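You operate a simulated robot arm through the tools that you are given. There is no shell and no other tool. Be economical: measure what you need, move in short steps, check, and stop when the job is done.

You are at the controls of a simulated robot arm. One attempt, no reset.

## Task
Wax the middle of the red-dot nail brush's back in the clamping jig.
Fine: clamp it first and leave it clamped; use the green pad and the green box; pad back on the black mat, lid shut; the other brush stays unwaxed. Set down upright: green pad. A coat counts when it lies all over at full strength: go over it till it gets no stronger.
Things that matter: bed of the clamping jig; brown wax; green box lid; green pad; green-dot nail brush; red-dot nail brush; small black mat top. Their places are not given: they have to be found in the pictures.

Only the result counts: the job must be done as asked and must still hold three seconds after the hand-in. Knocking over, shifting, dropping, spilling or breaking anything else fails it. Lids that push on must go on centred and level and be pressed home; caps that screw on are set level and turned clockwise until they are tight.

## Robot
A 6-joint arm with a two-finger parallel gripper, fixed in place. Base frame: the origin is at the foot of the arm, x ahead of it, y to its left, z up; the work surface is at about z = 0.78. Units: m, degrees, N and s.
With the tool pointing down near the work surface it reaches from about 0.24 to 0.64 m from the base axis. Its first joint turns from -66.0 to 66.0 degrees. Payload 2.7 kg.
The tool frame sits at the grasp point between the pads (the TCP): z along the fingers, y along the line on which they close. The tips reach 0.023 m beyond it. Largest opening 0.094 m; finger width 0.038, thickness 0.01; the body of the gripper, 0.054 by 0.096 m, starts 0.039 m behind the TCP.
Orientation is that of the tool frame in the base frame, as [roll, pitch, yaw] about the fixed x, y, z axes, in that order (R = Rz(yaw) Ry(pitch) Rx(roll)). With the fingers straight down and closing along the base's y, the tool's x points along the base's -x, its y along +y and its z along -z.

## Interface
- The arm moves only by the tool jog_arm. Its argument "targets" is a list of rows, each a list of 3 entries, a list of its own where there are three numbers: the turn, a rotation vector about the tool's x, y, z in degrees, then the shift along the tool's x, y, z in m, then the finger opening in m, from 0 to 0.094. In form: [[[wx, wy, wz], [tx, ty, tz], grip], ...]. A call has 1 to 10 rows; each row is the pose to reach, as a shift and turn from the pose commanded when the call began, along the tool's axes at that moment. Each row takes 0.2 s and may step no farther than 0.05 m and 8.6 degrees from the row before; otherwise, or with a gripper value out of range, the whole call is refused. A pose out of reach is approached as far as the arm can. The call stops where the force on the tool passes 60 N (or 10 N more than at its start, if that is more) or the arm is blocked; 0.2 s more then pass. Each finger travels about 0.045 m/s and halts on what it meets, pressing with about 33 N; the grip force reading is that of the motor and also rises with nothing between the fingers. The clock runs only during rows and for 0.2 s after the last one: add rows that repeat a pose to give the fingers time. It gives the time, the measured TCP pose, the force on the tool (base axes), the opening and the grip force at its end, in the units of the frame above (readings bear some noise), with the torque about the TCP (base axes, N m) and any sound that the robot's microphone picked up, and new pictures: "show" is both (left out), scene, wrist or none.
- Cameras (640 x 400 px; columns grow to the right, rows downward): "scene" is fixed at [0.0771, -0.4302, 1.4074]; the picture's right is [0.79, -0.61, 0.00], its down [-0.31, -0.40, -0.86] and it looks along [0.53, 0.68, -0.51] (base axes); focal length 308 px, centre (320, 200). "wrist" rides on the gripper at [0.086, 0.016, -0.074] in the tool frame; the picture's right is [-0.18, 0.98, 0.00], its down [-0.58, -0.11, -0.81] and it looks along [-0.79, -0.15, 0.59] (tool axes); focal length 243 px, centre (320, 200).
- locate(camera, pixels): for up to 12 pixels [column, row] of the newest picture of that camera ("zoom" is the newest enlarged one), the place [x, y, z] in the base frame of the surface seen there, good to about 0.002 m. It takes no simulated time.
- enlarge(camera, box): a new picture of the part [left, top, right, bottom] of that camera's present view, enlarged. It takes no simulated time.
- close_job(): hands the job in; it is judged then, once.

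Keep the steps short. Do not move on a guess: measure, check each grasp and each placing, and mend mistakes. In all there are 80 turns and 200 pictures (those below and enlarged ones count). Leave the gripper open and the arm clear of the work at the hand-in unless told otherwise, and finish with a single line.

The tools are called after ">>>" by a JSON object that holds its "fn" and its "kwargs". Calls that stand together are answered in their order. jog_arm: Moves the arm, as the interface text tells. Its arguments: {"type":"object","properties":{"targets":{"type":"array","items":{"type":"array"}},"show":{"type":"string","enum":["both","scene","wrist","none"]}},"required":["targets"]} The other tools are called the same way: locate (camera, pixels) gives the place of the surface under pixels of a picture; enlarge (camera, box) takes an enlarged picture of a part of a camera's view; close_job () hands the job in.

At the start:

```text
clock: 0.0
position: [0.3579, 0.2543, 1.1773]
tool_rot: [179.9, 0.0, -180.0]
force: [0.3, 0.1, 0.8]
moment: [0.03, 0.04, -0.01]
width: 0.0938
gripper_force: 0.0
```

scene: 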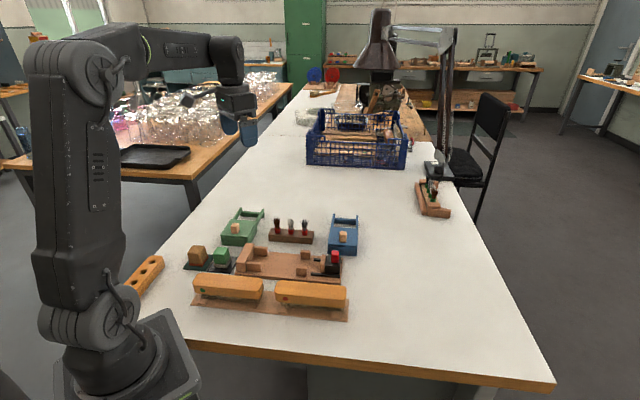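
wrist: 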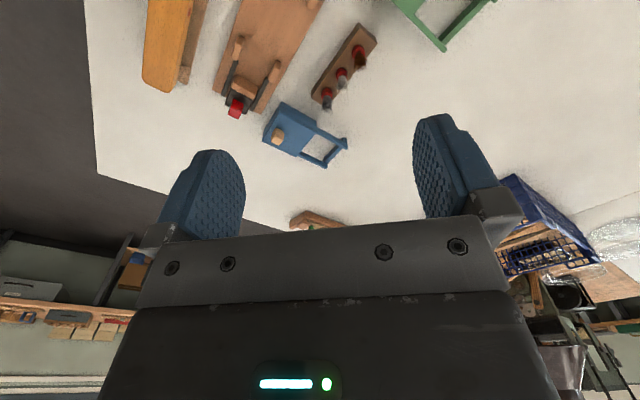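

I see the work group around columns 120-360, rows 200-320 of the scene picture. I'll enlarge it before measuring.

>>> {"fn": "enlarge", "kwargs": {"camera": "scene", "box": [170, 200, 370, 325]}}

>>> {"fn": "enlarge", "kwargs": {"camera": "scene", "box": [180, 200, 270, 256]}}

>>> {"fn": "enlarge", "kwargs": {"camera": "scene", "box": [230, 235, 350, 310]}}

```text
3.20 times, centred on (270, 262) of scene
```

zoom: 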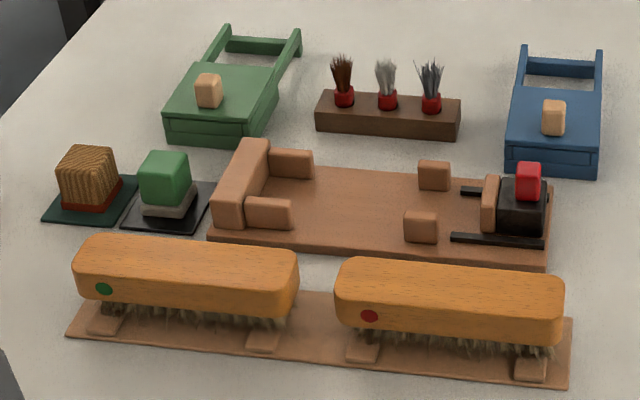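

```text
7.11 times, centred on (225, 228) of scene
```

zoom: 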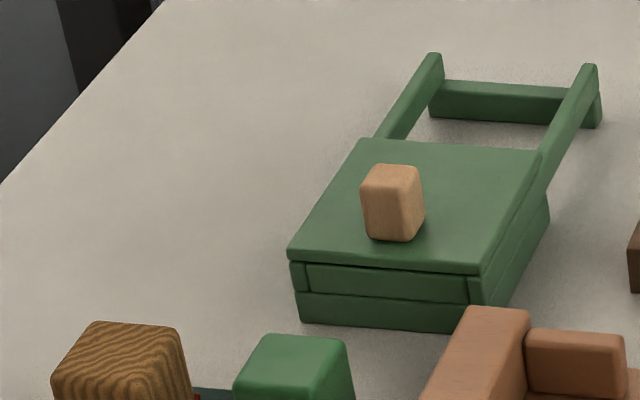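

```text
5.33 times, centred on (290, 272) of scene
```

zoom: 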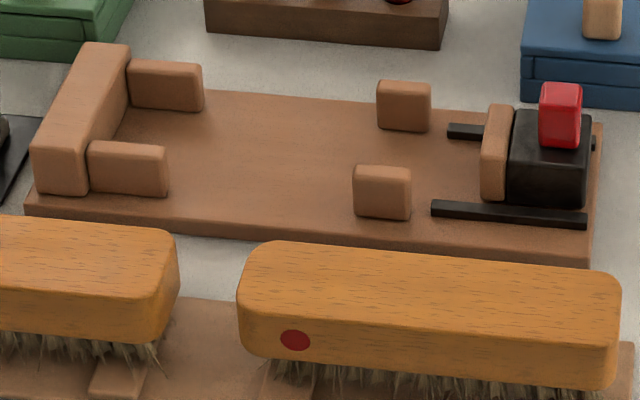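

The jig has an end stop at the left, side blocks, and a black carriage with a red knob on rails. Now I measure the jig and brushes in this zoom.

>>> {"fn": "locate", "kwargs": {"camera": "zoom", "pixels": [[85, 100], [60, 175], [165, 80], [128, 160], [405, 95], [382, 185], [495, 150], [560, 100], [560, 170], [250, 150], [510, 215], [40, 205]]}}

>>> {"fn": "locate", "kwargs": {"camera": "zoom", "pixels": [[265, 248], [615, 280], [245, 295], [610, 330], [430, 290], [295, 340], [595, 130], [585, 262], [30, 212], [110, 48], [540, 100], [482, 180]]}}

>>> {"fn": "locate", "kwargs": {"camera": "scene", "pixels": [[235, 228], [222, 238], [252, 238], [231, 222], [255, 222], [244, 210], [262, 212], [221, 251], [222, 265], [221, 272], [198, 250], [290, 236]]}}

```text
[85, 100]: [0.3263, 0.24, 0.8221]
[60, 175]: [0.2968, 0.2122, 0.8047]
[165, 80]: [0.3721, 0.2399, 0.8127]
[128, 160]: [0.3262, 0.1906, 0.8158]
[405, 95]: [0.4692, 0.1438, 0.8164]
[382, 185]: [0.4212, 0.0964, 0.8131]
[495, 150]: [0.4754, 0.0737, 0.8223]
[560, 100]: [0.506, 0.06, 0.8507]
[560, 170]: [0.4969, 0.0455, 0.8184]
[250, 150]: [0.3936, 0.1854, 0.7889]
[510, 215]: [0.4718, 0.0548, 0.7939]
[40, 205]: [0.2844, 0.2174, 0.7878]
```

```text
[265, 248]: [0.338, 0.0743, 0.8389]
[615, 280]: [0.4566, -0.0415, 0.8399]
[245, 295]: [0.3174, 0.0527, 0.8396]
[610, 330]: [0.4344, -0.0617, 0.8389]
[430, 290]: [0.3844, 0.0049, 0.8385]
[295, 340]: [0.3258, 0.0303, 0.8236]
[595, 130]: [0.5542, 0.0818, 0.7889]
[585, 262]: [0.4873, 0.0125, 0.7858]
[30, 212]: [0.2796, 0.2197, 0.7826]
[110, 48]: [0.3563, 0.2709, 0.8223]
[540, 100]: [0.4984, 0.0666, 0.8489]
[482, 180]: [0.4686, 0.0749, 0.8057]
```

```text
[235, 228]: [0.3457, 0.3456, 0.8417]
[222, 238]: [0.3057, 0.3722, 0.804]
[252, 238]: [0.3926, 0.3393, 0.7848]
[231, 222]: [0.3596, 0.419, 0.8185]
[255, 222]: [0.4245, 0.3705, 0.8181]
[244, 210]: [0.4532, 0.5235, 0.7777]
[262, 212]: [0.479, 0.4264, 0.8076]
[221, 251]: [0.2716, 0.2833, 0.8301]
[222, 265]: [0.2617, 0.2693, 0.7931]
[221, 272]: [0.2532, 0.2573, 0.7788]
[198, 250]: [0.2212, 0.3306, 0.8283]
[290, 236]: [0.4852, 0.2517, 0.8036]
```

The parts lie about 45° to the base axes. I'll enlarge the red brush and the carriage more closely to measure them accurately.

>>> {"fn": "enlarge", "kwargs": {"camera": "scene", "box": [268, 270, 356, 325]}}

>>> {"fn": "locate", "kwargs": {"camera": "zoom", "pixels": [[55, 130], [60, 145], [75, 105], [575, 140], [580, 200], [570, 210], [300, 105], [290, 175], [300, 300], [100, 350], [300, 215], [540, 350]]}}

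>>> {"fn": "enlarge", "kwargs": {"camera": "scene", "box": [300, 240, 348, 280]}}

```text
7.27 times, centred on (312, 298) of scene
```

zoom: 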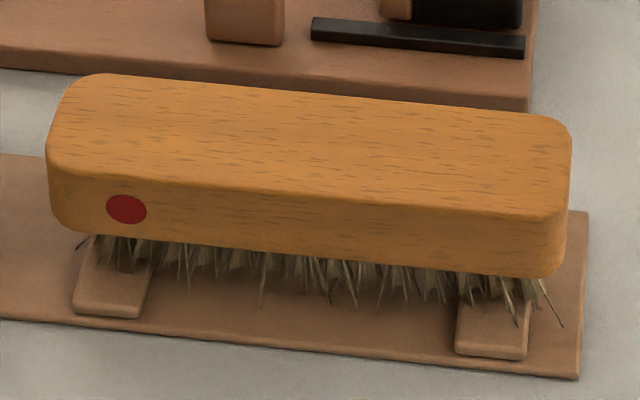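

```text
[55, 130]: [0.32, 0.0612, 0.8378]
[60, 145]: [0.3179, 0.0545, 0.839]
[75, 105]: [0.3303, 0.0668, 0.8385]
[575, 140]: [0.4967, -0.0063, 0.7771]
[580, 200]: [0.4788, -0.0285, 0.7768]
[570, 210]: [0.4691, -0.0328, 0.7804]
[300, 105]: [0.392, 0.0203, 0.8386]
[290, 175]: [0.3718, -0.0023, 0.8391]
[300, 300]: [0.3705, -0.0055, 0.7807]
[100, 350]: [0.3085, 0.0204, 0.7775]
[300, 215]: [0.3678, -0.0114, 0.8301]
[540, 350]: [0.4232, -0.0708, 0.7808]
```

```text
10.00 times, centred on (324, 260) of scene
```

zoom: 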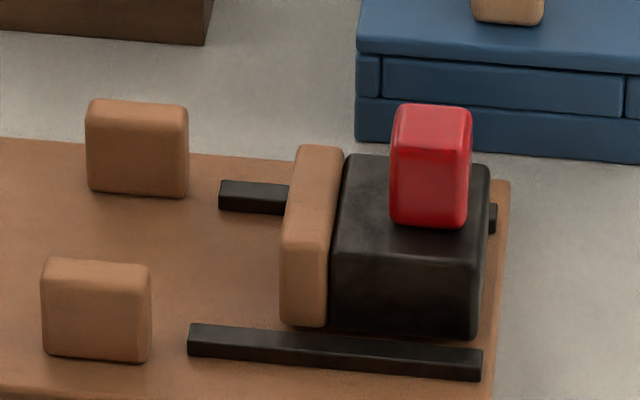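

Now I measure the carriage in this zoom (jaw plate, black block, red knob, rails).

>>> {"fn": "locate", "kwargs": {"camera": "zoom", "pixels": [[318, 155], [300, 235], [340, 165], [325, 240], [365, 165], [340, 240], [475, 255], [400, 112], [465, 115], [400, 215], [455, 220], [430, 240]]}}

>>> {"fn": "locate", "kwargs": {"camera": "zoom", "pixels": [[195, 345], [475, 365], [225, 190], [485, 175], [45, 265], [150, 270], [100, 105], [180, 110], [90, 310], [135, 165], [45, 350], [430, 165]]}}

>>> {"fn": "enlarge", "kwargs": {"camera": "scene", "box": [268, 270, 356, 325]}}

>>> {"fn": "locate", "kwargs": {"camera": "zoom", "pixels": [[90, 78], [540, 118], [565, 135], [560, 200], [540, 215], [52, 165], [80, 185], [320, 95], [315, 200], [200, 86], [190, 188], [450, 210]]}}

>>> {"fn": "enlarge", "kwargs": {"camera": "scene", "box": [182, 238, 246, 278]}}

```text
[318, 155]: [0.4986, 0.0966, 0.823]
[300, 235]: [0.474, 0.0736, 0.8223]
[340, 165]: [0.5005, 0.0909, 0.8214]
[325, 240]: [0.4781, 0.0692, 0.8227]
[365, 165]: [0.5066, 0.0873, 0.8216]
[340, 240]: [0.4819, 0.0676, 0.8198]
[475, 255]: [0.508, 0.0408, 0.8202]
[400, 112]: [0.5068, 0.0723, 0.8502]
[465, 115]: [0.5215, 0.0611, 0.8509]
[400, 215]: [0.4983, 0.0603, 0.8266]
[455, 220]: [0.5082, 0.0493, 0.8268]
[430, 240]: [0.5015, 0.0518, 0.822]
```

```text
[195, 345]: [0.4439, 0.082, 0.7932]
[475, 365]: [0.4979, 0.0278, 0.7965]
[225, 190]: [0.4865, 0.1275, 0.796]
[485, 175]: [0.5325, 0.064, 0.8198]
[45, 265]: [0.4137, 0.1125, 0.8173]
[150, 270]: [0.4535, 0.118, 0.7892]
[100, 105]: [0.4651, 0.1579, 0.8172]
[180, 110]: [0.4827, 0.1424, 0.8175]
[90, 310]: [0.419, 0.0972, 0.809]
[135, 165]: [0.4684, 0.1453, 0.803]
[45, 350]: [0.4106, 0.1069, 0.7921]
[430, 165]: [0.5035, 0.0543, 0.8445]
```

```text
7.27 times, centred on (312, 298) of scene
```

zoom: 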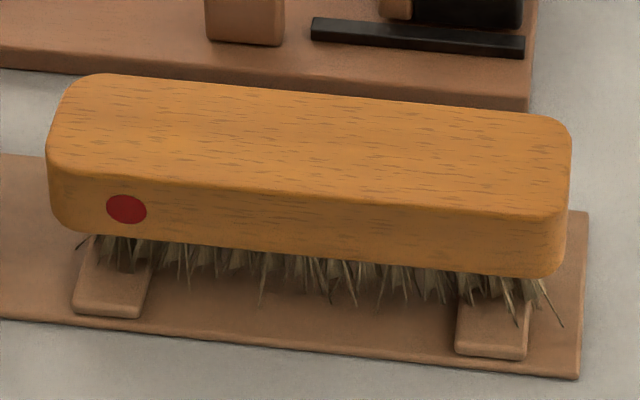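

```text
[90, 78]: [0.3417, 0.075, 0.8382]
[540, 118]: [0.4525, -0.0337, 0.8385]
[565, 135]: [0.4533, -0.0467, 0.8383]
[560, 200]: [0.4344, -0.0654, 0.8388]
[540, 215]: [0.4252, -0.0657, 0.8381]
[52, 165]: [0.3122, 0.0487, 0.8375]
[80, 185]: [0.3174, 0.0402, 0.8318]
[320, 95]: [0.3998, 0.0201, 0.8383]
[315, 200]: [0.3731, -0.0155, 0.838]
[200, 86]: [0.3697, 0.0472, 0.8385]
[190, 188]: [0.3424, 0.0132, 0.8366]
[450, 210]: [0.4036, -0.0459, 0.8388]
```

```text
10.00 times, centred on (214, 258) of scene
```

zoom: 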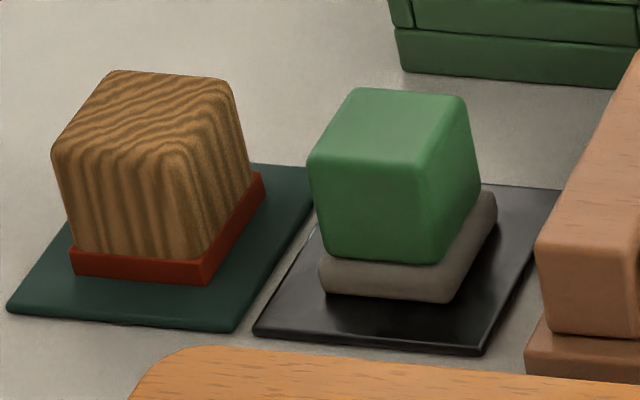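

The brush is about 0.17 × 0.044 m, centred near (0.384, 0.004), top 0.839. Next I measure the green pad and black mat in this zoom, then the stop end and the green box.

>>> {"fn": "locate", "kwargs": {"camera": "zoom", "pixels": [[355, 92], [455, 98], [315, 155], [425, 165], [385, 125], [375, 220], [325, 255], [440, 255], [330, 285], [445, 290], [460, 200], [490, 200]]}}

>>> {"fn": "locate", "kwargs": {"camera": "zoom", "pixels": [[258, 335], [480, 350], [555, 195], [300, 235], [235, 75], [150, 130], [195, 160], [250, 180], [210, 270], [545, 240], [600, 260], [475, 290]]}}

>>> {"fn": "enlarge", "kwargs": {"camera": "scene", "box": [228, 238, 276, 286]}}

>>> {"fn": "enlarge", "kwargs": {"camera": "scene", "box": [215, 204, 271, 249]}}

>>> {"fn": "locate", "kwargs": {"camera": "zoom", "pixels": [[180, 220], [130, 215], [165, 180], [160, 255], [70, 290], [350, 305], [155, 140], [410, 155], [355, 330], [80, 320], [90, 370], [350, 375]]}}

```text
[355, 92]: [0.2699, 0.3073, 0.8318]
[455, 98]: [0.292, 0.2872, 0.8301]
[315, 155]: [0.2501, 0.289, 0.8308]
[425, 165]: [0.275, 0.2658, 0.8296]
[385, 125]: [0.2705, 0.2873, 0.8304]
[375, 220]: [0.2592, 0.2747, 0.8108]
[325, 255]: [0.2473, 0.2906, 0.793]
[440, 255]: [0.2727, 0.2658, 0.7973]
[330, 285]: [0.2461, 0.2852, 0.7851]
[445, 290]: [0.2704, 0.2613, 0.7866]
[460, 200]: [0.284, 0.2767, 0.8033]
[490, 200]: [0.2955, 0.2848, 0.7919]
```

```text
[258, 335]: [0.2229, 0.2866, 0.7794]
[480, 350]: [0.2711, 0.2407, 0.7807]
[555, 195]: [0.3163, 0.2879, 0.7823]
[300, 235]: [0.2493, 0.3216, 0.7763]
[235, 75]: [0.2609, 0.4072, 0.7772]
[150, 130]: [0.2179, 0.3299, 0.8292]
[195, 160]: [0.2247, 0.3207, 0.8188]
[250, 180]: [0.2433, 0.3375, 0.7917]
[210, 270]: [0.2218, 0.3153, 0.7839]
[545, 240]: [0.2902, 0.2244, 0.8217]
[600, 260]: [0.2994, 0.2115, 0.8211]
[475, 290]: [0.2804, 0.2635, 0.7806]
```

```text
8.33 times, centred on (252, 262) of scene
```

zoom: 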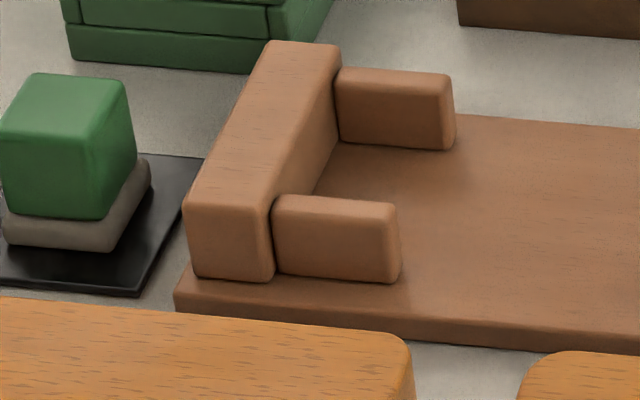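

```text
8.89 times, centred on (243, 226) of scene
```

zoom: 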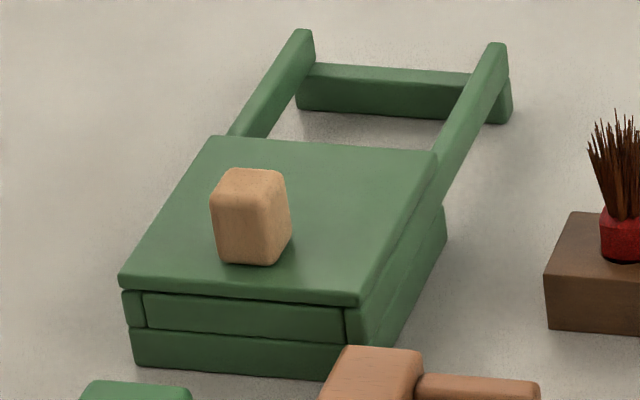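

```text
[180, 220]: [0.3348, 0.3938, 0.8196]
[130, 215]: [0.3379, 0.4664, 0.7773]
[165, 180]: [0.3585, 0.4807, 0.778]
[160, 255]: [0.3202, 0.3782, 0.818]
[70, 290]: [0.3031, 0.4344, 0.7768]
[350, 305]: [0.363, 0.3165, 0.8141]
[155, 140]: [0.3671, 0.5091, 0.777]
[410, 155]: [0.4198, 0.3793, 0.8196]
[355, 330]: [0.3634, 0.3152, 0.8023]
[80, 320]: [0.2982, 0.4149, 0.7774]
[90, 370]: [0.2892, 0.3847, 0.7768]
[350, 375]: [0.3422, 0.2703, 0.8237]
```

Now I take knob, lid corner and rail positions in this zoom.

>>> {"fn": "locate", "kwargs": {"camera": "zoom", "pixels": [[225, 175], [280, 178], [235, 205], [220, 255], [265, 258], [125, 280], [355, 298], [215, 140], [432, 155], [240, 310], [300, 45], [495, 50]]}}

>>> {"fn": "locate", "kwargs": {"camera": "zoom", "pixels": [[400, 75], [400, 100], [240, 350], [250, 180], [285, 190], [470, 100], [355, 320], [390, 300], [440, 225], [130, 335], [340, 360], [250, 130]]}}

>>> {"fn": "enlarge", "kwargs": {"camera": "scene", "box": [228, 238, 276, 286]}}

>>> {"fn": "locate", "kwargs": {"camera": "zoom", "pixels": [[338, 50], [268, 205], [330, 75], [285, 170], [340, 72], [448, 78], [450, 120], [280, 200], [390, 208], [395, 260], [270, 45], [320, 180]]}}

```text
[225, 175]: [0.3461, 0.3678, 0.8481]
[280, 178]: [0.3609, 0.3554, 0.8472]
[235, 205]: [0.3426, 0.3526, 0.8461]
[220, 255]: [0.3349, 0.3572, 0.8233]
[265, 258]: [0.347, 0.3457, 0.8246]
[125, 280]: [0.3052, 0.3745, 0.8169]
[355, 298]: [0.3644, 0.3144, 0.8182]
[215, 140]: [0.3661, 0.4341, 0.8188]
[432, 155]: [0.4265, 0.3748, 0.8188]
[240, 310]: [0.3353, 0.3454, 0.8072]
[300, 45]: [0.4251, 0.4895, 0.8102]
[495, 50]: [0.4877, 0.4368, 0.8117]
```

```text
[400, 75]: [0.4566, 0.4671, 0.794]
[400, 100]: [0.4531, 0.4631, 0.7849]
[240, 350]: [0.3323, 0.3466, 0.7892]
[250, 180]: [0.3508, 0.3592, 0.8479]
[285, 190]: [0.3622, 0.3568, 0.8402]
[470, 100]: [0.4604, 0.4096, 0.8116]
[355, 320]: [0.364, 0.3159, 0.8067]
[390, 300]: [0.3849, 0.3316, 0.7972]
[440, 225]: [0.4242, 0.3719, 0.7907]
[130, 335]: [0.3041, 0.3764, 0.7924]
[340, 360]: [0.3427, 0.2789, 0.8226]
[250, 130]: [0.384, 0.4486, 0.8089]
```

```text
8.33 times, centred on (252, 262) of scene
```

zoom: 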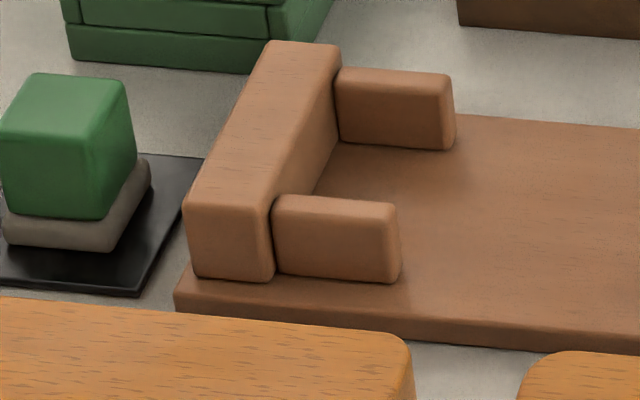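

```text
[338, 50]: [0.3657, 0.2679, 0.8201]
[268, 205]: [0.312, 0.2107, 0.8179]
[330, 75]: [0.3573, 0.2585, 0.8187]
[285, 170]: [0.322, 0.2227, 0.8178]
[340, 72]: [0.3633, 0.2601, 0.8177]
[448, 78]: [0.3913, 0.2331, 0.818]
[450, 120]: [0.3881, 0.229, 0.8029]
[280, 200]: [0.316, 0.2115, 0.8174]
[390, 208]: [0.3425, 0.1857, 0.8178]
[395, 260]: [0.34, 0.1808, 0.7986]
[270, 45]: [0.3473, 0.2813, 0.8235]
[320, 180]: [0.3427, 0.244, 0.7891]
```

Measured so far:
- Stop face to jaw gap is 0.211 m, and the jig centreline is x+y=0.570.
- The brush target centre is about (0.398, 0.172).

First I move above the red brush at z 0.95, turned so the fingers close across it.

>>> {"fn": "jog_arm", "kwargs": {"targets": [[[0, 0, 5.56], [-0.0033, -0.0313, 0.0284], 0.094], [[0, 0, 11.12], [-0.0065, -0.0625, 0.0568], 0.094], [[0, 0, 16.7], [-0.0098, -0.0938, 0.0852], 0.094], [[0, 0, 22.25], [-0.013, -0.125, 0.1136], 0.094], [[0, 0, 27.8], [-0.0163, -0.1563, 0.142], 0.094], [[0, 0, 33.4], [-0.0195, -0.1876, 0.1704], 0.094], [[0, 0, 38.9], [-0.0228, -0.2189, 0.1988], 0.094], [[0, 0, 44.5], [-0.026, -0.2502, 0.2272], 0.094], [[0, 0, 44.5], [-0.026, -0.2502, 0.2272], 0.094]]}}

```text
clock: 2.0
position: [0.3857, 0.0043, 0.9479]
tool_rot: [179.9, -0.1, 135.4]
force: [0.3, -0.2, 0.4]
moment: [-0.04, -0.01, -0.02]
width: 0.0937
gripper_force: 0.0
```

scene: 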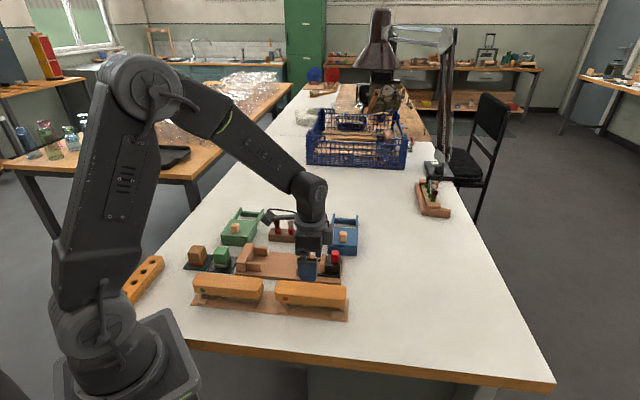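
wrist: 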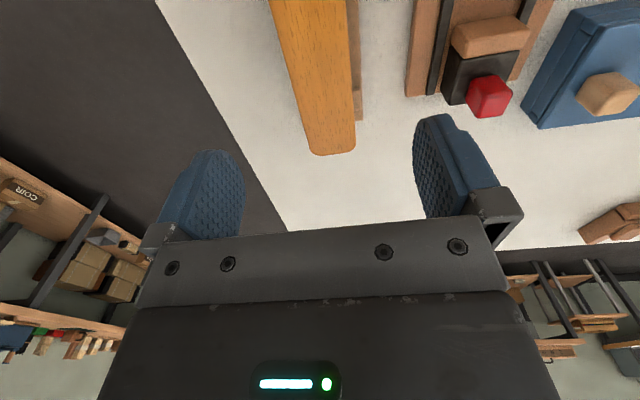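

I'm above the brush with the fingers straddling it. I lower 0.123 m to grip the wood, but don't close yet.

>>> {"fn": "jog_arm", "kwargs": {"targets": [[[0, 0, 0], [0, 0, 0.04], 0.094], [[0, 0, 0], [0, 0, 0.08], 0.094], [[0, 0, 0], [0, 0, 0.105], 0.094], [[0, 0, 0], [0, 0, 0.123], 0.094], [[0, 0, 0], [0, 0, 0.123], 0.094]]}}

>>> {"fn": "enlarge", "kwargs": {"camera": "scene", "box": [250, 230, 370, 325]}}

```text
clock: 3.2
position: [0.3837, 0.0047, 0.8245]
tool_rot: [179.9, -0.1, 135.5]
force: [0.7, 0.9, -0.1]
moment: [0.02, -0.02, -0.03]
width: 0.0939
gripper_force: 0.1
```

scene: 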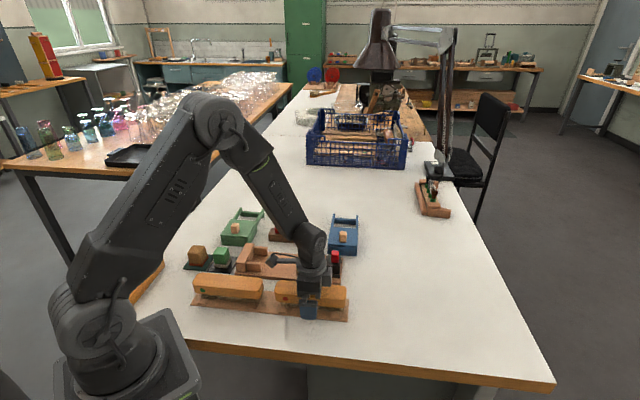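
wrist: 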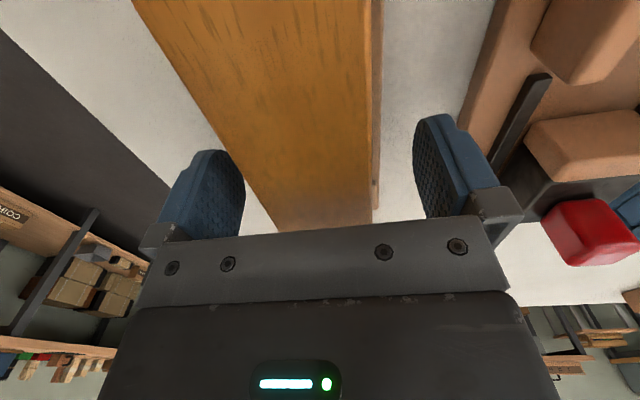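

```text
4.21 times, centred on (310, 278) of scene
```

zoom: 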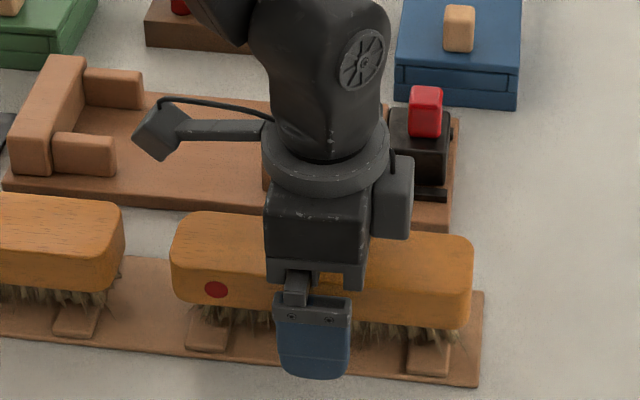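

The fingers straddle the middle of the wood. I close on it and lift 0.01 m.

>>> {"fn": "jog_arm", "kwargs": {"targets": [[[0, 0, 0], [0, 0, 0], 0.06], [[0, 0, 0], [0, 0, 0], 0.04], [[0, 0, 0], [0, 0, 0], 0.035], [[0, 0, 0], [0, 0, 0], 0.035], [[0, 0, 0], [0, 0, -0.01], 0.035]], "show": "none"}}

```text
clock: 4.4
position: [0.3843, 0.0046, 0.836]
tool_rot: [179.8, -0.2, 135.5]
force: [-0.1, -0.3, -2.2]
moment: [0.02, 0.01, 0.02]
width: 0.0457
gripper_force: 32.3
```

Grip width is 0.0457 m, a firm hold. I lift 0.07 and carry the brush over the jig bed, turning 0.5° to align it.

>>> {"fn": "jog_arm", "kwargs": {"targets": [[[0, 0, 0], [0, 0, -0.035], 0.035], [[0, 0, 0], [0, 0, -0.07], 0.035], [[0, 0, 0.2], [0.027, 0.0324, -0.07], 0.035], [[0, 0, 0.4], [0.0539, 0.0649, -0.07], 0.035], [[0, 0, 0.5], [0.0808, 0.0973, -0.07], 0.035], [[0, 0, 0.5], [0.1077, 0.1297, -0.07], 0.035], [[0, 0, 0.5], [0.1077, 0.1297, -0.07], 0.035]]}}

>>> {"fn": "enlarge", "kwargs": {"camera": "scene", "box": [220, 205, 360, 293]}}

```text
clock: 6.0
position: [0.398, 0.1731, 0.9072]
tool_rot: [179.8, -0.1, 135.0]
force: [-0.3, 0.0, 0.4]
moment: [0.0, -0.02, 0.0]
width: 0.0351
gripper_force: 0.0
```

scene: 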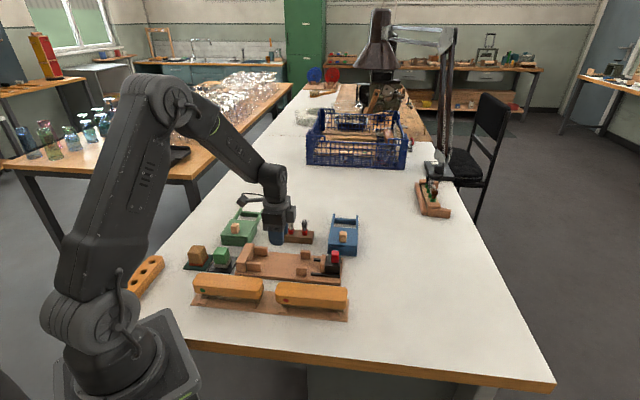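
wrist: 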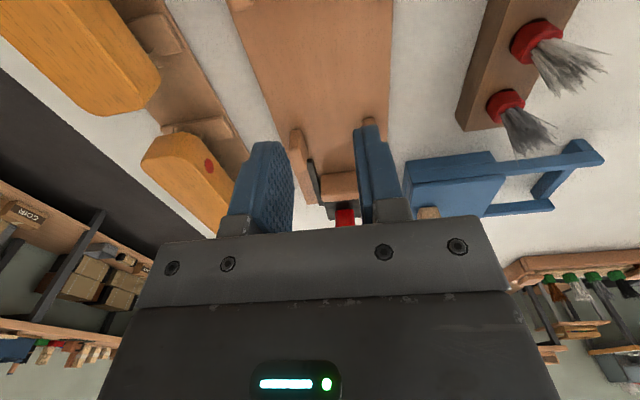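

```text
4.55 times, centred on (290, 249) of scene
```

zoom: 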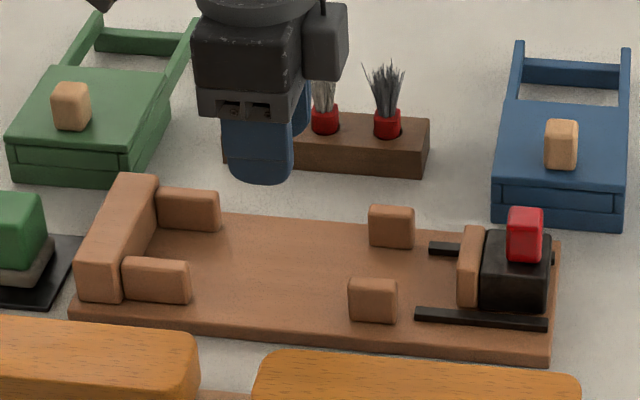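

The brush has slipped out: the width reads 0.035 and the hand is empty. I check where it lies now.

>>> {"fn": "enlarge", "kwargs": {"camera": "scene", "box": [185, 262, 357, 325]}}

>>> {"fn": "enlarge", "kwargs": {"camera": "scene", "box": [268, 270, 356, 325]}}

>>> {"fn": "locate", "kwargs": {"camera": "zoom", "pixels": [[90, 78], [540, 118], [565, 135], [560, 200], [540, 215], [52, 165], [55, 130], [320, 95], [315, 200], [200, 86], [190, 188], [450, 210]]}}

```text
3.72 times, centred on (271, 294) of scene
```

zoom: 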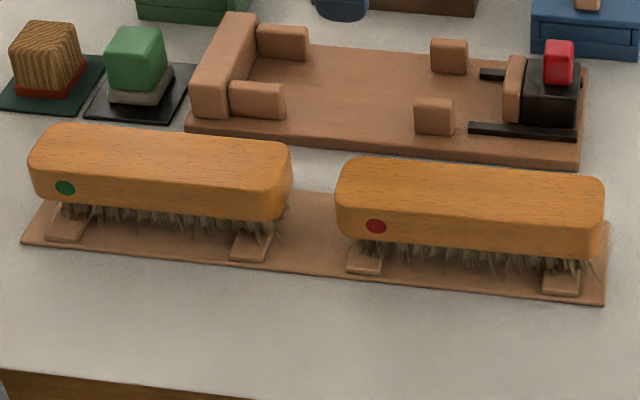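

```text
7.27 times, centred on (312, 298) of scene
```

zoom: 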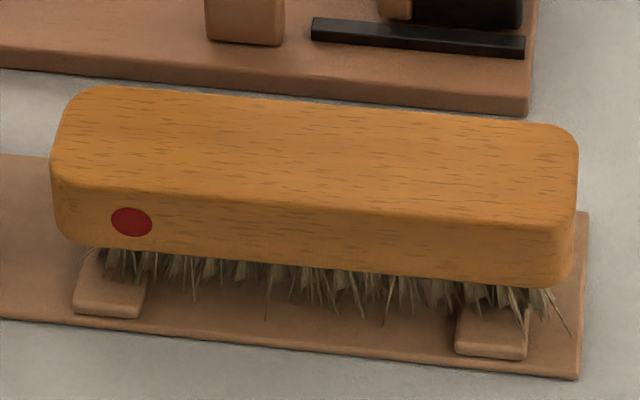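

```text
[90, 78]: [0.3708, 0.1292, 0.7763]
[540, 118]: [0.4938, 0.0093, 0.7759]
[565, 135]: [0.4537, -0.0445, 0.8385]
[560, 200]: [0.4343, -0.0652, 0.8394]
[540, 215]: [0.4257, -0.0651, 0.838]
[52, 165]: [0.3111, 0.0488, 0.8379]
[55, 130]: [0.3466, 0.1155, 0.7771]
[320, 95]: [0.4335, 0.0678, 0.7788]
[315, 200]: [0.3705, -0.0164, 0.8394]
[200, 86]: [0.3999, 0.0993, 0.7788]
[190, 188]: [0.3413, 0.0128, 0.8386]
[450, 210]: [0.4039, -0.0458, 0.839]
```

The brush is still upright on its tray, moved a few mm. I re-measure its edges and the wood's lower edge.

>>> {"fn": "locate", "kwargs": {"camera": "zoom", "pixels": [[110, 90], [200, 97], [320, 107], [450, 118], [540, 128], [190, 192], [320, 205], [450, 214], [200, 245], [320, 258], [450, 268], [540, 283]]}}

>>> {"fn": "locate", "kwargs": {"camera": "zoom", "pixels": [[60, 135], [56, 160], [573, 160], [570, 195], [100, 290], [115, 270], [490, 330], [120, 242], [115, 315], [490, 350], [300, 330], [570, 270]]}}

```text
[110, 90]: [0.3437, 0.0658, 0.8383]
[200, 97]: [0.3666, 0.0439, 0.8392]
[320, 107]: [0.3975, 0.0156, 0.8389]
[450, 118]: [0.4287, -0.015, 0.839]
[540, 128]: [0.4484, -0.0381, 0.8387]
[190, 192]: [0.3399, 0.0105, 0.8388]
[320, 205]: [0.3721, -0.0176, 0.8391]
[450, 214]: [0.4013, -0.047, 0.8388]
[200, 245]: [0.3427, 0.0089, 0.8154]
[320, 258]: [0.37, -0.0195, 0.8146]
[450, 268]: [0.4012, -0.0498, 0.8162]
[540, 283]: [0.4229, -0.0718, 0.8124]
```

```text
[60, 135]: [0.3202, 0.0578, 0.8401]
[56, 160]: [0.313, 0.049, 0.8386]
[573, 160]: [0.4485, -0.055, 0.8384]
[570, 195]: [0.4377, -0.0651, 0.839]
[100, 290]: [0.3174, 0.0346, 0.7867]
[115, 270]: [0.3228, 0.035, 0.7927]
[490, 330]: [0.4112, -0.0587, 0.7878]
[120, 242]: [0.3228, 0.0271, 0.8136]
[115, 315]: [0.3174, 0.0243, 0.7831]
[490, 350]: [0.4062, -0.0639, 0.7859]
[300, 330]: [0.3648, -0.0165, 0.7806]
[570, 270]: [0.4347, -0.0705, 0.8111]
```

The wood spans z 0.811 to 0.839 and its centre is now about (0.383, 0.000). I return above it with open fingers, go lower this time (TCP 0.818), and will close harder and lift slowly.

>>> {"fn": "jog_arm", "kwargs": {"targets": [[[0, 0, 0], [-0.0278, -0.0332, 0], 0.08], [[0, 0, 0], [-0.0556, -0.0663, 0], 0.094], [[0, 0, 0], [-0.0833, -0.0995, 0], 0.094], [[0, 0, 0], [-0.1111, -0.1326, 0], 0.094], [[0, 0, 0], [-0.1111, -0.1326, 0.03], 0.094], [[0, 0, 0], [-0.1111, -0.1326, 0.06], 0.094], [[0, 0, 0], [-0.1111, -0.1326, 0.089], 0.094], [[0, 0, 0], [-0.1111, -0.1326, 0.089], 0.094]], "show": "wrist"}}

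>>> {"fn": "jog_arm", "kwargs": {"targets": [[[0, 0, 0], [0, 0, 0], 0.06], [[0, 0, 0], [0, 0, 0], 0.02], [[0, 0, 0], [0, 0, 0], 0.0], [[0, 0, 0], [0, 0, 0], 0.0], [[0, 0, 0], [0, 0, 0], 0.0], [[0, 0, 0], [0, 0, -0.003], 0.0], [[0, 0, 0], [0, 0, -0.006], 0.0], [[0, 0, 0], [0, 0, -0.01], 0.0]], "show": "wrist"}}

>>> {"fn": "enlarge", "kwargs": {"camera": "scene", "box": [268, 270, 356, 325]}}

```text
clock: 7.8
position: [0.3824, 0.002, 0.8164]
tool_rot: [179.9, 0.0, 135.0]
force: [-0.3, 0.3, -0.5]
moment: [0.0, 0.01, 0.0]
width: 0.0939
gripper_force: 0.0
```

wrist: 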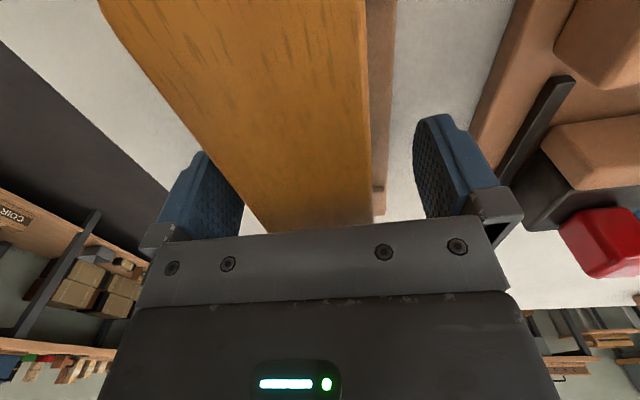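

```text
clock: 9.6
position: [0.3827, 0.0001, 0.8281]
tool_rot: [179.9, -0.2, 135.0]
force: [-1.7, -0.2, -1.1]
moment: [-0.02, 0.01, 0.02]
width: 0.0459
gripper_force: 32.6
```

wrist: 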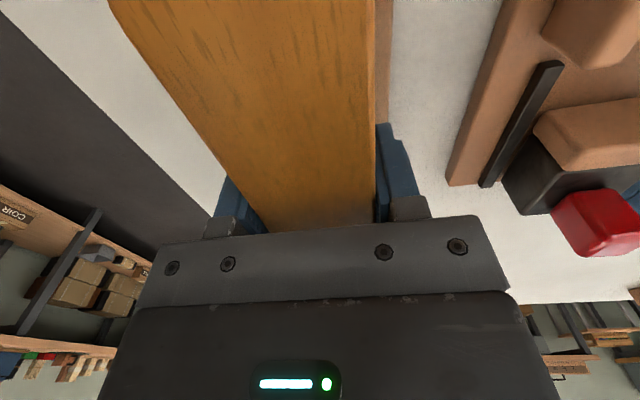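

```text
7.27 times, centred on (312, 298) of scene
```

zoom: 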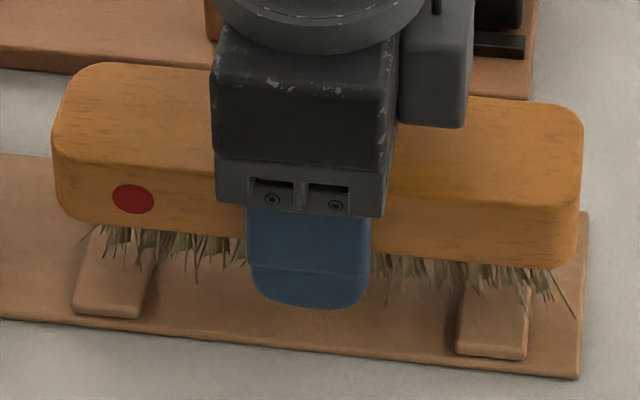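

It is lifted this time: the dot moved up from row 222 to 199. I go on lifting gently.

>>> {"fn": "jog_arm", "kwargs": {"targets": [[[0, 0, 0], [0, 0, -0.006], 0.0], [[0, 0, 0], [0, 0, -0.014], 0.0], [[0, 0, 0], [0, 0, -0.024], 0.0], [[0, 0, 0], [0, 0, -0.034], 0.0], [[0, 0, 0], [0, 0, -0.044], 0.0], [[0, 0, 0], [0, 0, -0.054], 0.0], [[0, 0, 0], [0, 0, -0.06], 0.0]]}}

```text
clock: 11.2
position: [0.3853, -0.0001, 0.8879]
tool_rot: [179.9, -0.1, 135.0]
force: [0.0, 0.3, -1.4]
moment: [-0.01, 0.01, 0.03]
width: 0.0457
gripper_force: 33.2
```

scene: 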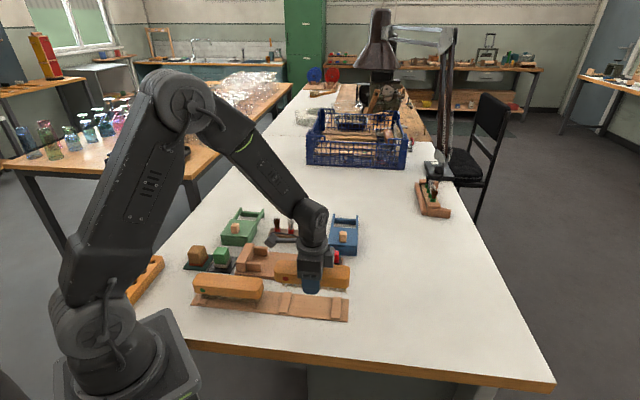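
wrist: 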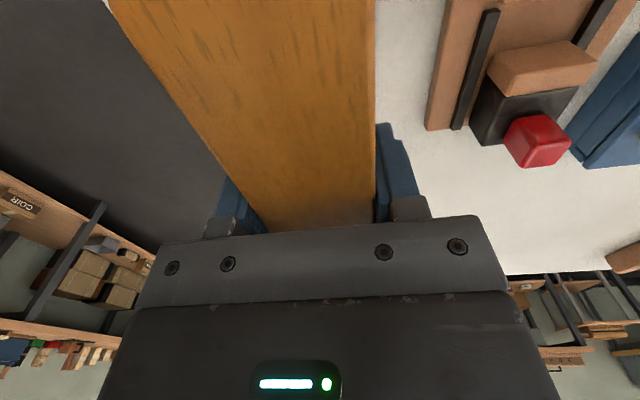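

Held steadily. Next I carry it over the jig in small rows.

>>> {"fn": "jog_arm", "kwargs": {"targets": [[[0, 0, 0], [0.006, 0.008, -0.002], 0.0], [[0, 0, 0], [0.018, 0.022, -0.004], 0.0], [[0, 0, 0], [0.033, 0.04, -0.004], 0.0], [[0, 0, 0], [0.049, 0.059, -0.004], 0.0], [[0, 0, 0], [0.065, 0.078, -0.004], 0.0], [[0, 0, 0], [0.081, 0.097, -0.004], 0.0], [[0, 0, 0], [0.095, 0.114, -0.004], 0.0], [[0, 0, 0], [0.106, 0.126, -0.004], 0.0], [[0, 0, 0], [0.1111, 0.1326, -0.004], 0.0], [[0, 0, 0], [0.1111, 0.1326, -0.004], 0.0]]}}

>>> {"fn": "enlarge", "kwargs": {"camera": "scene", "box": [220, 205, 360, 293]}}

```text
clock: 13.4
position: [0.3989, 0.1728, 0.8931]
tool_rot: [179.9, -0.1, 135.0]
force: [0.0, -0.4, -1.6]
moment: [0.01, -0.01, 0.03]
width: 0.0459
gripper_force: 32.6
```

scene: 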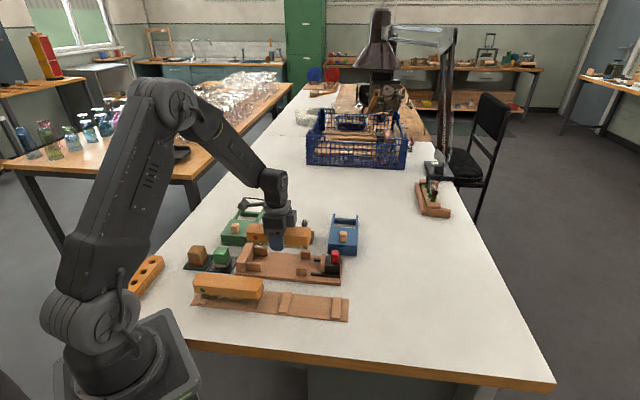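
wrist: 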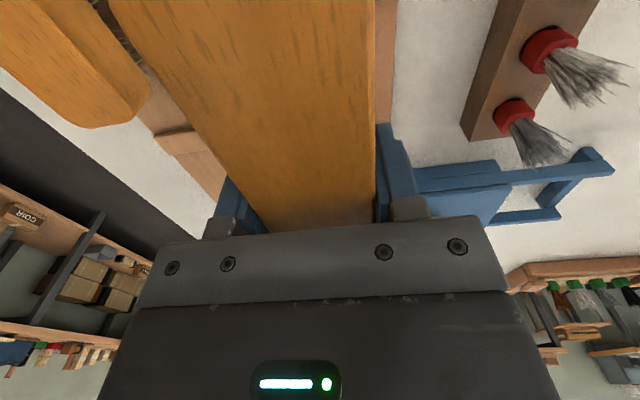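

```text
4.55 times, centred on (290, 249) of scene
```

zoom: 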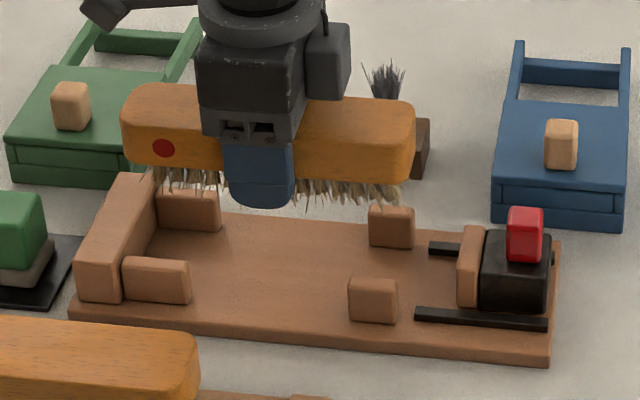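

I check the held brush's ends and near edge against the targets: left end diff about 0.105, near edge sum about 0.538.

>>> {"fn": "locate", "kwargs": {"camera": "zoom", "pixels": [[126, 115], [130, 105], [412, 118], [412, 130], [160, 130], [360, 142], [165, 148], [340, 110], [380, 112], [160, 88], [340, 160], [370, 180]]}}

```text
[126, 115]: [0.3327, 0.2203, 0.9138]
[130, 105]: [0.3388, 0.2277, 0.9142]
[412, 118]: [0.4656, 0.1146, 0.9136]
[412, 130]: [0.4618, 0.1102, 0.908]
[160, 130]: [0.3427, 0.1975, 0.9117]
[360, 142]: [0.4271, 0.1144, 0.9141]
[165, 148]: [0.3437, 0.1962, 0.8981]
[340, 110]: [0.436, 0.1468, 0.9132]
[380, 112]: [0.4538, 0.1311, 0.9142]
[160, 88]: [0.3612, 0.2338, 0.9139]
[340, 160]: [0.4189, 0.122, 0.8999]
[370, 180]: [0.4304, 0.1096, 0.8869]
```

It is about 8 mm from the stop and 2 mm off the centreline. I shift it 4 mm toward the stop and 1.5 mm across, then lower 0.062 m.

>>> {"fn": "jog_arm", "kwargs": {"targets": [[[0, 0, 0], [0.004, -0.0015, 0.005], 0.0], [[0, 0, 0], [0.004, -0.0015, 0.015], 0.0], [[0, 0, 0], [0.004, -0.0015, 0.028], 0.0], [[0, 0, 0], [0.004, -0.0015, 0.04], 0.0], [[0, 0, 0], [0.004, -0.0015, 0.05], 0.0], [[0, 0, 0], [0.004, -0.0015, 0.058], 0.0], [[0, 0, 0], [0.004, -0.0015, 0.062], 0.0], [[0, 0, 0], [0.004, -0.0015, 0.062], 0.0]]}}

>>> {"fn": "enlarge", "kwargs": {"camera": "scene", "box": [220, 205, 360, 293]}}

```text
clock: 15.2
position: [0.3949, 0.1741, 0.8302]
tool_rot: [179.9, 0.0, 135.1]
force: [-3.8, -1.3, 9.5]
moment: [0.62, 0.89, 0.3]
width: 0.0459
gripper_force: 32.9
```

scene: 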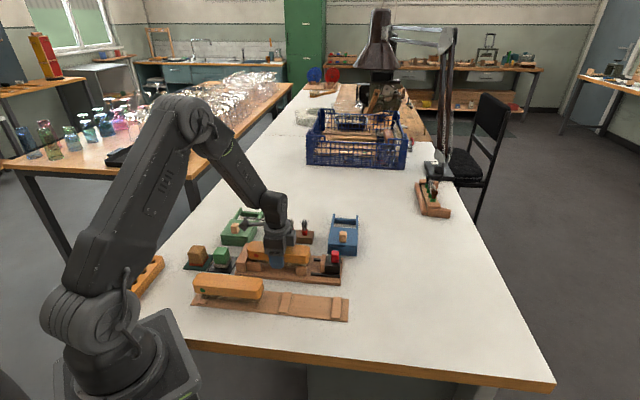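
wrist: 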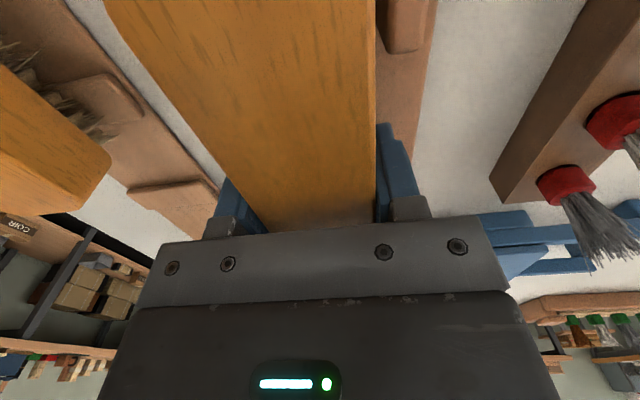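

```text
4.55 times, centred on (290, 249) of scene
```

zoom: 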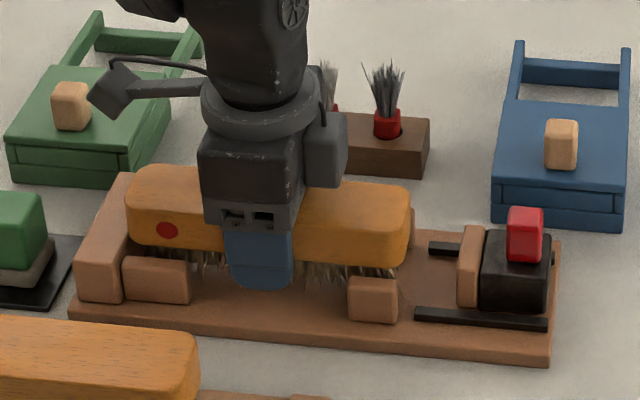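

Contact of 9.5 N, and the moment puts it at the stop end. I measure the brush's ends and height now.

>>> {"fn": "enlarge", "kwargs": {"camera": "scene", "box": [232, 232, 282, 276]}}

>>> {"fn": "locate", "kwargs": {"camera": "zoom", "pixels": [[190, 75], [180, 110], [250, 100], [230, 180], [175, 170], [150, 100], [130, 140], [225, 60], [300, 200], [200, 200], [160, 190], [270, 235]]}}

>>> {"fn": "enlarge", "kwargs": {"camera": "scene", "box": [280, 236, 330, 280]}}

>>> {"fn": "locate", "kwargs": {"camera": "zoom", "pixels": [[270, 110], [375, 120], [390, 160], [200, 120], [300, 160], [280, 200], [330, 210], [230, 200], [385, 210], [380, 110], [300, 105], [200, 180]]}}

```text
9.09 times, centred on (257, 254) of scene
```

zoom: 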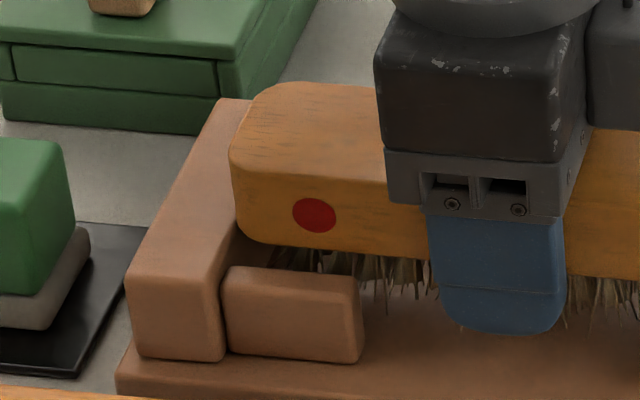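

```text
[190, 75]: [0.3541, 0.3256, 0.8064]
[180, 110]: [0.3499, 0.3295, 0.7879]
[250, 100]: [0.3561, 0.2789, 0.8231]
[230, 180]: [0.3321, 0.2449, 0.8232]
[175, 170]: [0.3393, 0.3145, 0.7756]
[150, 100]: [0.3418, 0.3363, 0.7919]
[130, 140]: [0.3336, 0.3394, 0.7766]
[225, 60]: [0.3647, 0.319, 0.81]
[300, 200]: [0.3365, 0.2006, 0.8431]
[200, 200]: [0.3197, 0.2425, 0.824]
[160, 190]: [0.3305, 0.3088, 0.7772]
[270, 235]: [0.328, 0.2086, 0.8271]
```

```text
9.09 times, centred on (305, 258) of scene
```

zoom: 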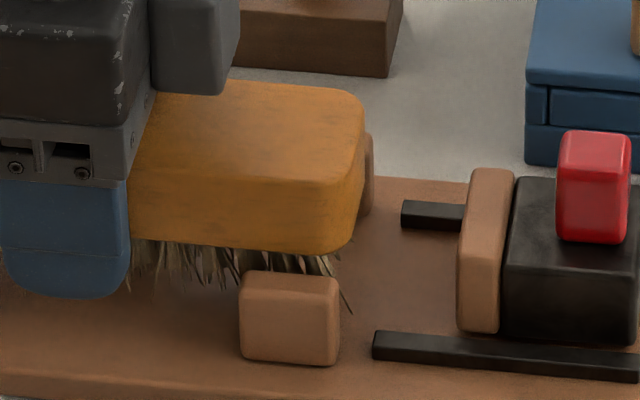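

```text
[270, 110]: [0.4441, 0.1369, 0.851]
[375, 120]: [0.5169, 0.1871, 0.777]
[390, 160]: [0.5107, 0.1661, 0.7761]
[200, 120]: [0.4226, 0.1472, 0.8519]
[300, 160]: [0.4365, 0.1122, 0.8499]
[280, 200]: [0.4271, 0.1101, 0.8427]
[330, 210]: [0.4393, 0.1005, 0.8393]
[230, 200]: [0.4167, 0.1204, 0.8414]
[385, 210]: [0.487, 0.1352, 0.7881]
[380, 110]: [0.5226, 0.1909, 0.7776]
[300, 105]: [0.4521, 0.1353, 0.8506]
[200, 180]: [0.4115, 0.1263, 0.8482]
```

The left end is catching the stop's top edge. I raise 6 mm, shift 5 mm away from the stop, and lower again in steps.

>>> {"fn": "jog_arm", "kwargs": {"targets": [[[0, 0, 0], [0, 0, -0.006], 0.0], [[0, 0, 0], [-0.005, 0, -0.006], 0.0], [[0, 0, 0], [-0.005, 0, -0.002], 0.0], [[0, 0, 0], [-0.005, 0, 0.001], 0.0], [[0, 0, 0], [-0.005, 0, 0.003], 0.0], [[0, 0, 0], [-0.005, 0, 0.003], 0.0]], "show": "none"}}

>>> {"fn": "enlarge", "kwargs": {"camera": "scene", "box": [232, 232, 282, 276]}}

>>> {"fn": "locate", "kwargs": {"camera": "zoom", "pixels": [[300, 120], [260, 130], [360, 150], [300, 90], [245, 150], [260, 180], [350, 220], [260, 220], [350, 245], [235, 240], [240, 160], [300, 230]]}}

```text
clock: 16.6
position: [0.3984, 0.171, 0.8268]
tool_rot: [179.9, -0.1, 135.0]
force: [-1.3, 0.0, -1.5]
moment: [0.0, -0.03, 0.0]
width: 0.0457
gripper_force: 32.9
```

```text
9.09 times, centred on (257, 254) of scene
```

zoom: 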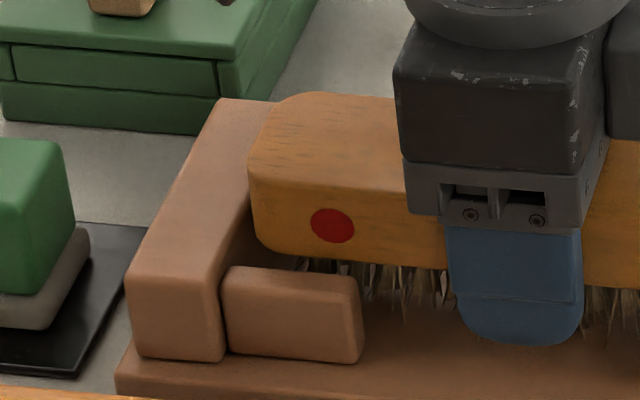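

```text
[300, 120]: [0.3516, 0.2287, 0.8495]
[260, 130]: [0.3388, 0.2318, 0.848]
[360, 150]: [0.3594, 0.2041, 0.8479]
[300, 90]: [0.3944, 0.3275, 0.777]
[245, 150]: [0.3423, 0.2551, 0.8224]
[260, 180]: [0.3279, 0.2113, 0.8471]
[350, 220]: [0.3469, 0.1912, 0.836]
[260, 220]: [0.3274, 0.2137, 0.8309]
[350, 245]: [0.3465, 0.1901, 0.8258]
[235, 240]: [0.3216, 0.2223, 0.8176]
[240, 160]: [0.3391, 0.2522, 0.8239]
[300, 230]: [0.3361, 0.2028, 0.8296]
```

It hangs free now with its left end past the stop face. I lower it a few mm at a time until it bears.

>>> {"fn": "jog_arm", "kwargs": {"targets": [[[0, 0, 0], [0, 0, 0.0015], 0.0], [[0, 0, 0], [0, 0, 0.003], 0.0], [[0, 0, 0], [0, 0, 0.003], 0.0]], "show": "none"}}

>>> {"fn": "jog_arm", "kwargs": {"targets": [[[0, 0, 0], [0, 0, 0.0015], 0.0], [[0, 0, 0], [0, 0, 0.003], 0.0], [[0, 0, 0], [0, 0, 0.003], 0.0]], "show": "none"}}

```text
clock: 17.4
position: [0.3992, 0.1717, 0.8242]
tool_rot: [179.8, 0.0, 135.0]
force: [-0.2, 0.8, -2.0]
moment: [0.01, -0.01, -0.02]
width: 0.0458
gripper_force: 33.4
```

```text
clock: 18.2
position: [0.399, 0.1713, 0.8203]
tool_rot: [180.0, 0.0, 135.0]
force: [-2.7, -3.1, 7.7]
moment: [-0.63, -0.39, -0.3]
width: 0.0458
gripper_force: 33.0
```

Contact near the far end (about 9.6 N). I look at that end before releasing.

>>> {"fn": "enlarge", "kwargs": {"camera": "scene", "box": [280, 236, 330, 280]}}

>>> {"fn": "locate", "kwargs": {"camera": "zoom", "pixels": [[280, 130], [320, 170], [220, 190], [300, 215], [300, 245], [345, 240], [290, 285], [245, 280], [325, 280], [220, 240], [250, 100], [360, 150]]}}

>>> {"fn": "enlarge", "kwargs": {"camera": "scene", "box": [232, 232, 282, 276]}}

>>> {"fn": "locate", "kwargs": {"camera": "zoom", "pixels": [[300, 140], [360, 160], [270, 160], [350, 220], [300, 260], [350, 265]]}}

```text
9.09 times, centred on (305, 258) of scene
```

zoom: 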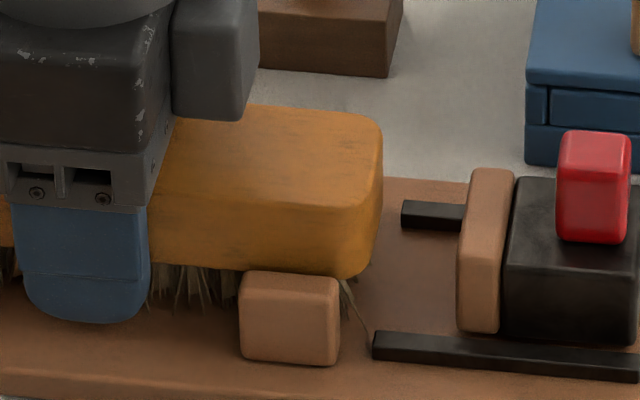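

```text
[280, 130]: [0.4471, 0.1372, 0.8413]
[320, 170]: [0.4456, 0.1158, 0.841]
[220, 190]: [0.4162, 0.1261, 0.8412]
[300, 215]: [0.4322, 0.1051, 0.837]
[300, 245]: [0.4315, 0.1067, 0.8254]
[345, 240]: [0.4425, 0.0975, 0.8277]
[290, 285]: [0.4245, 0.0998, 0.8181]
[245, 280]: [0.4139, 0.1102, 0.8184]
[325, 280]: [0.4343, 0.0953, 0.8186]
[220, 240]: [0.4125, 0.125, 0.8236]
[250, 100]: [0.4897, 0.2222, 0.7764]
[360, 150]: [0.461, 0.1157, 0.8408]
```

```text
9.09 times, centred on (257, 254) of scene
```

zoom: 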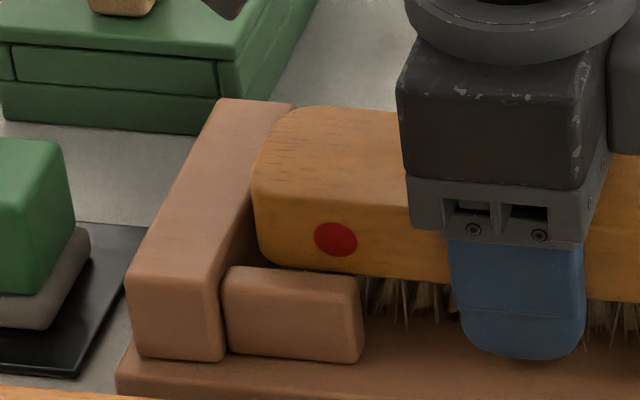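

```text
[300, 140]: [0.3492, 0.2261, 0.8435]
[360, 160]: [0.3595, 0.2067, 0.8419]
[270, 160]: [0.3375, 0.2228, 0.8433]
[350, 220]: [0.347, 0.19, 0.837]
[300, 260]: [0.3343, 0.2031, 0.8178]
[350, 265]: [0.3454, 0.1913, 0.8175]
```

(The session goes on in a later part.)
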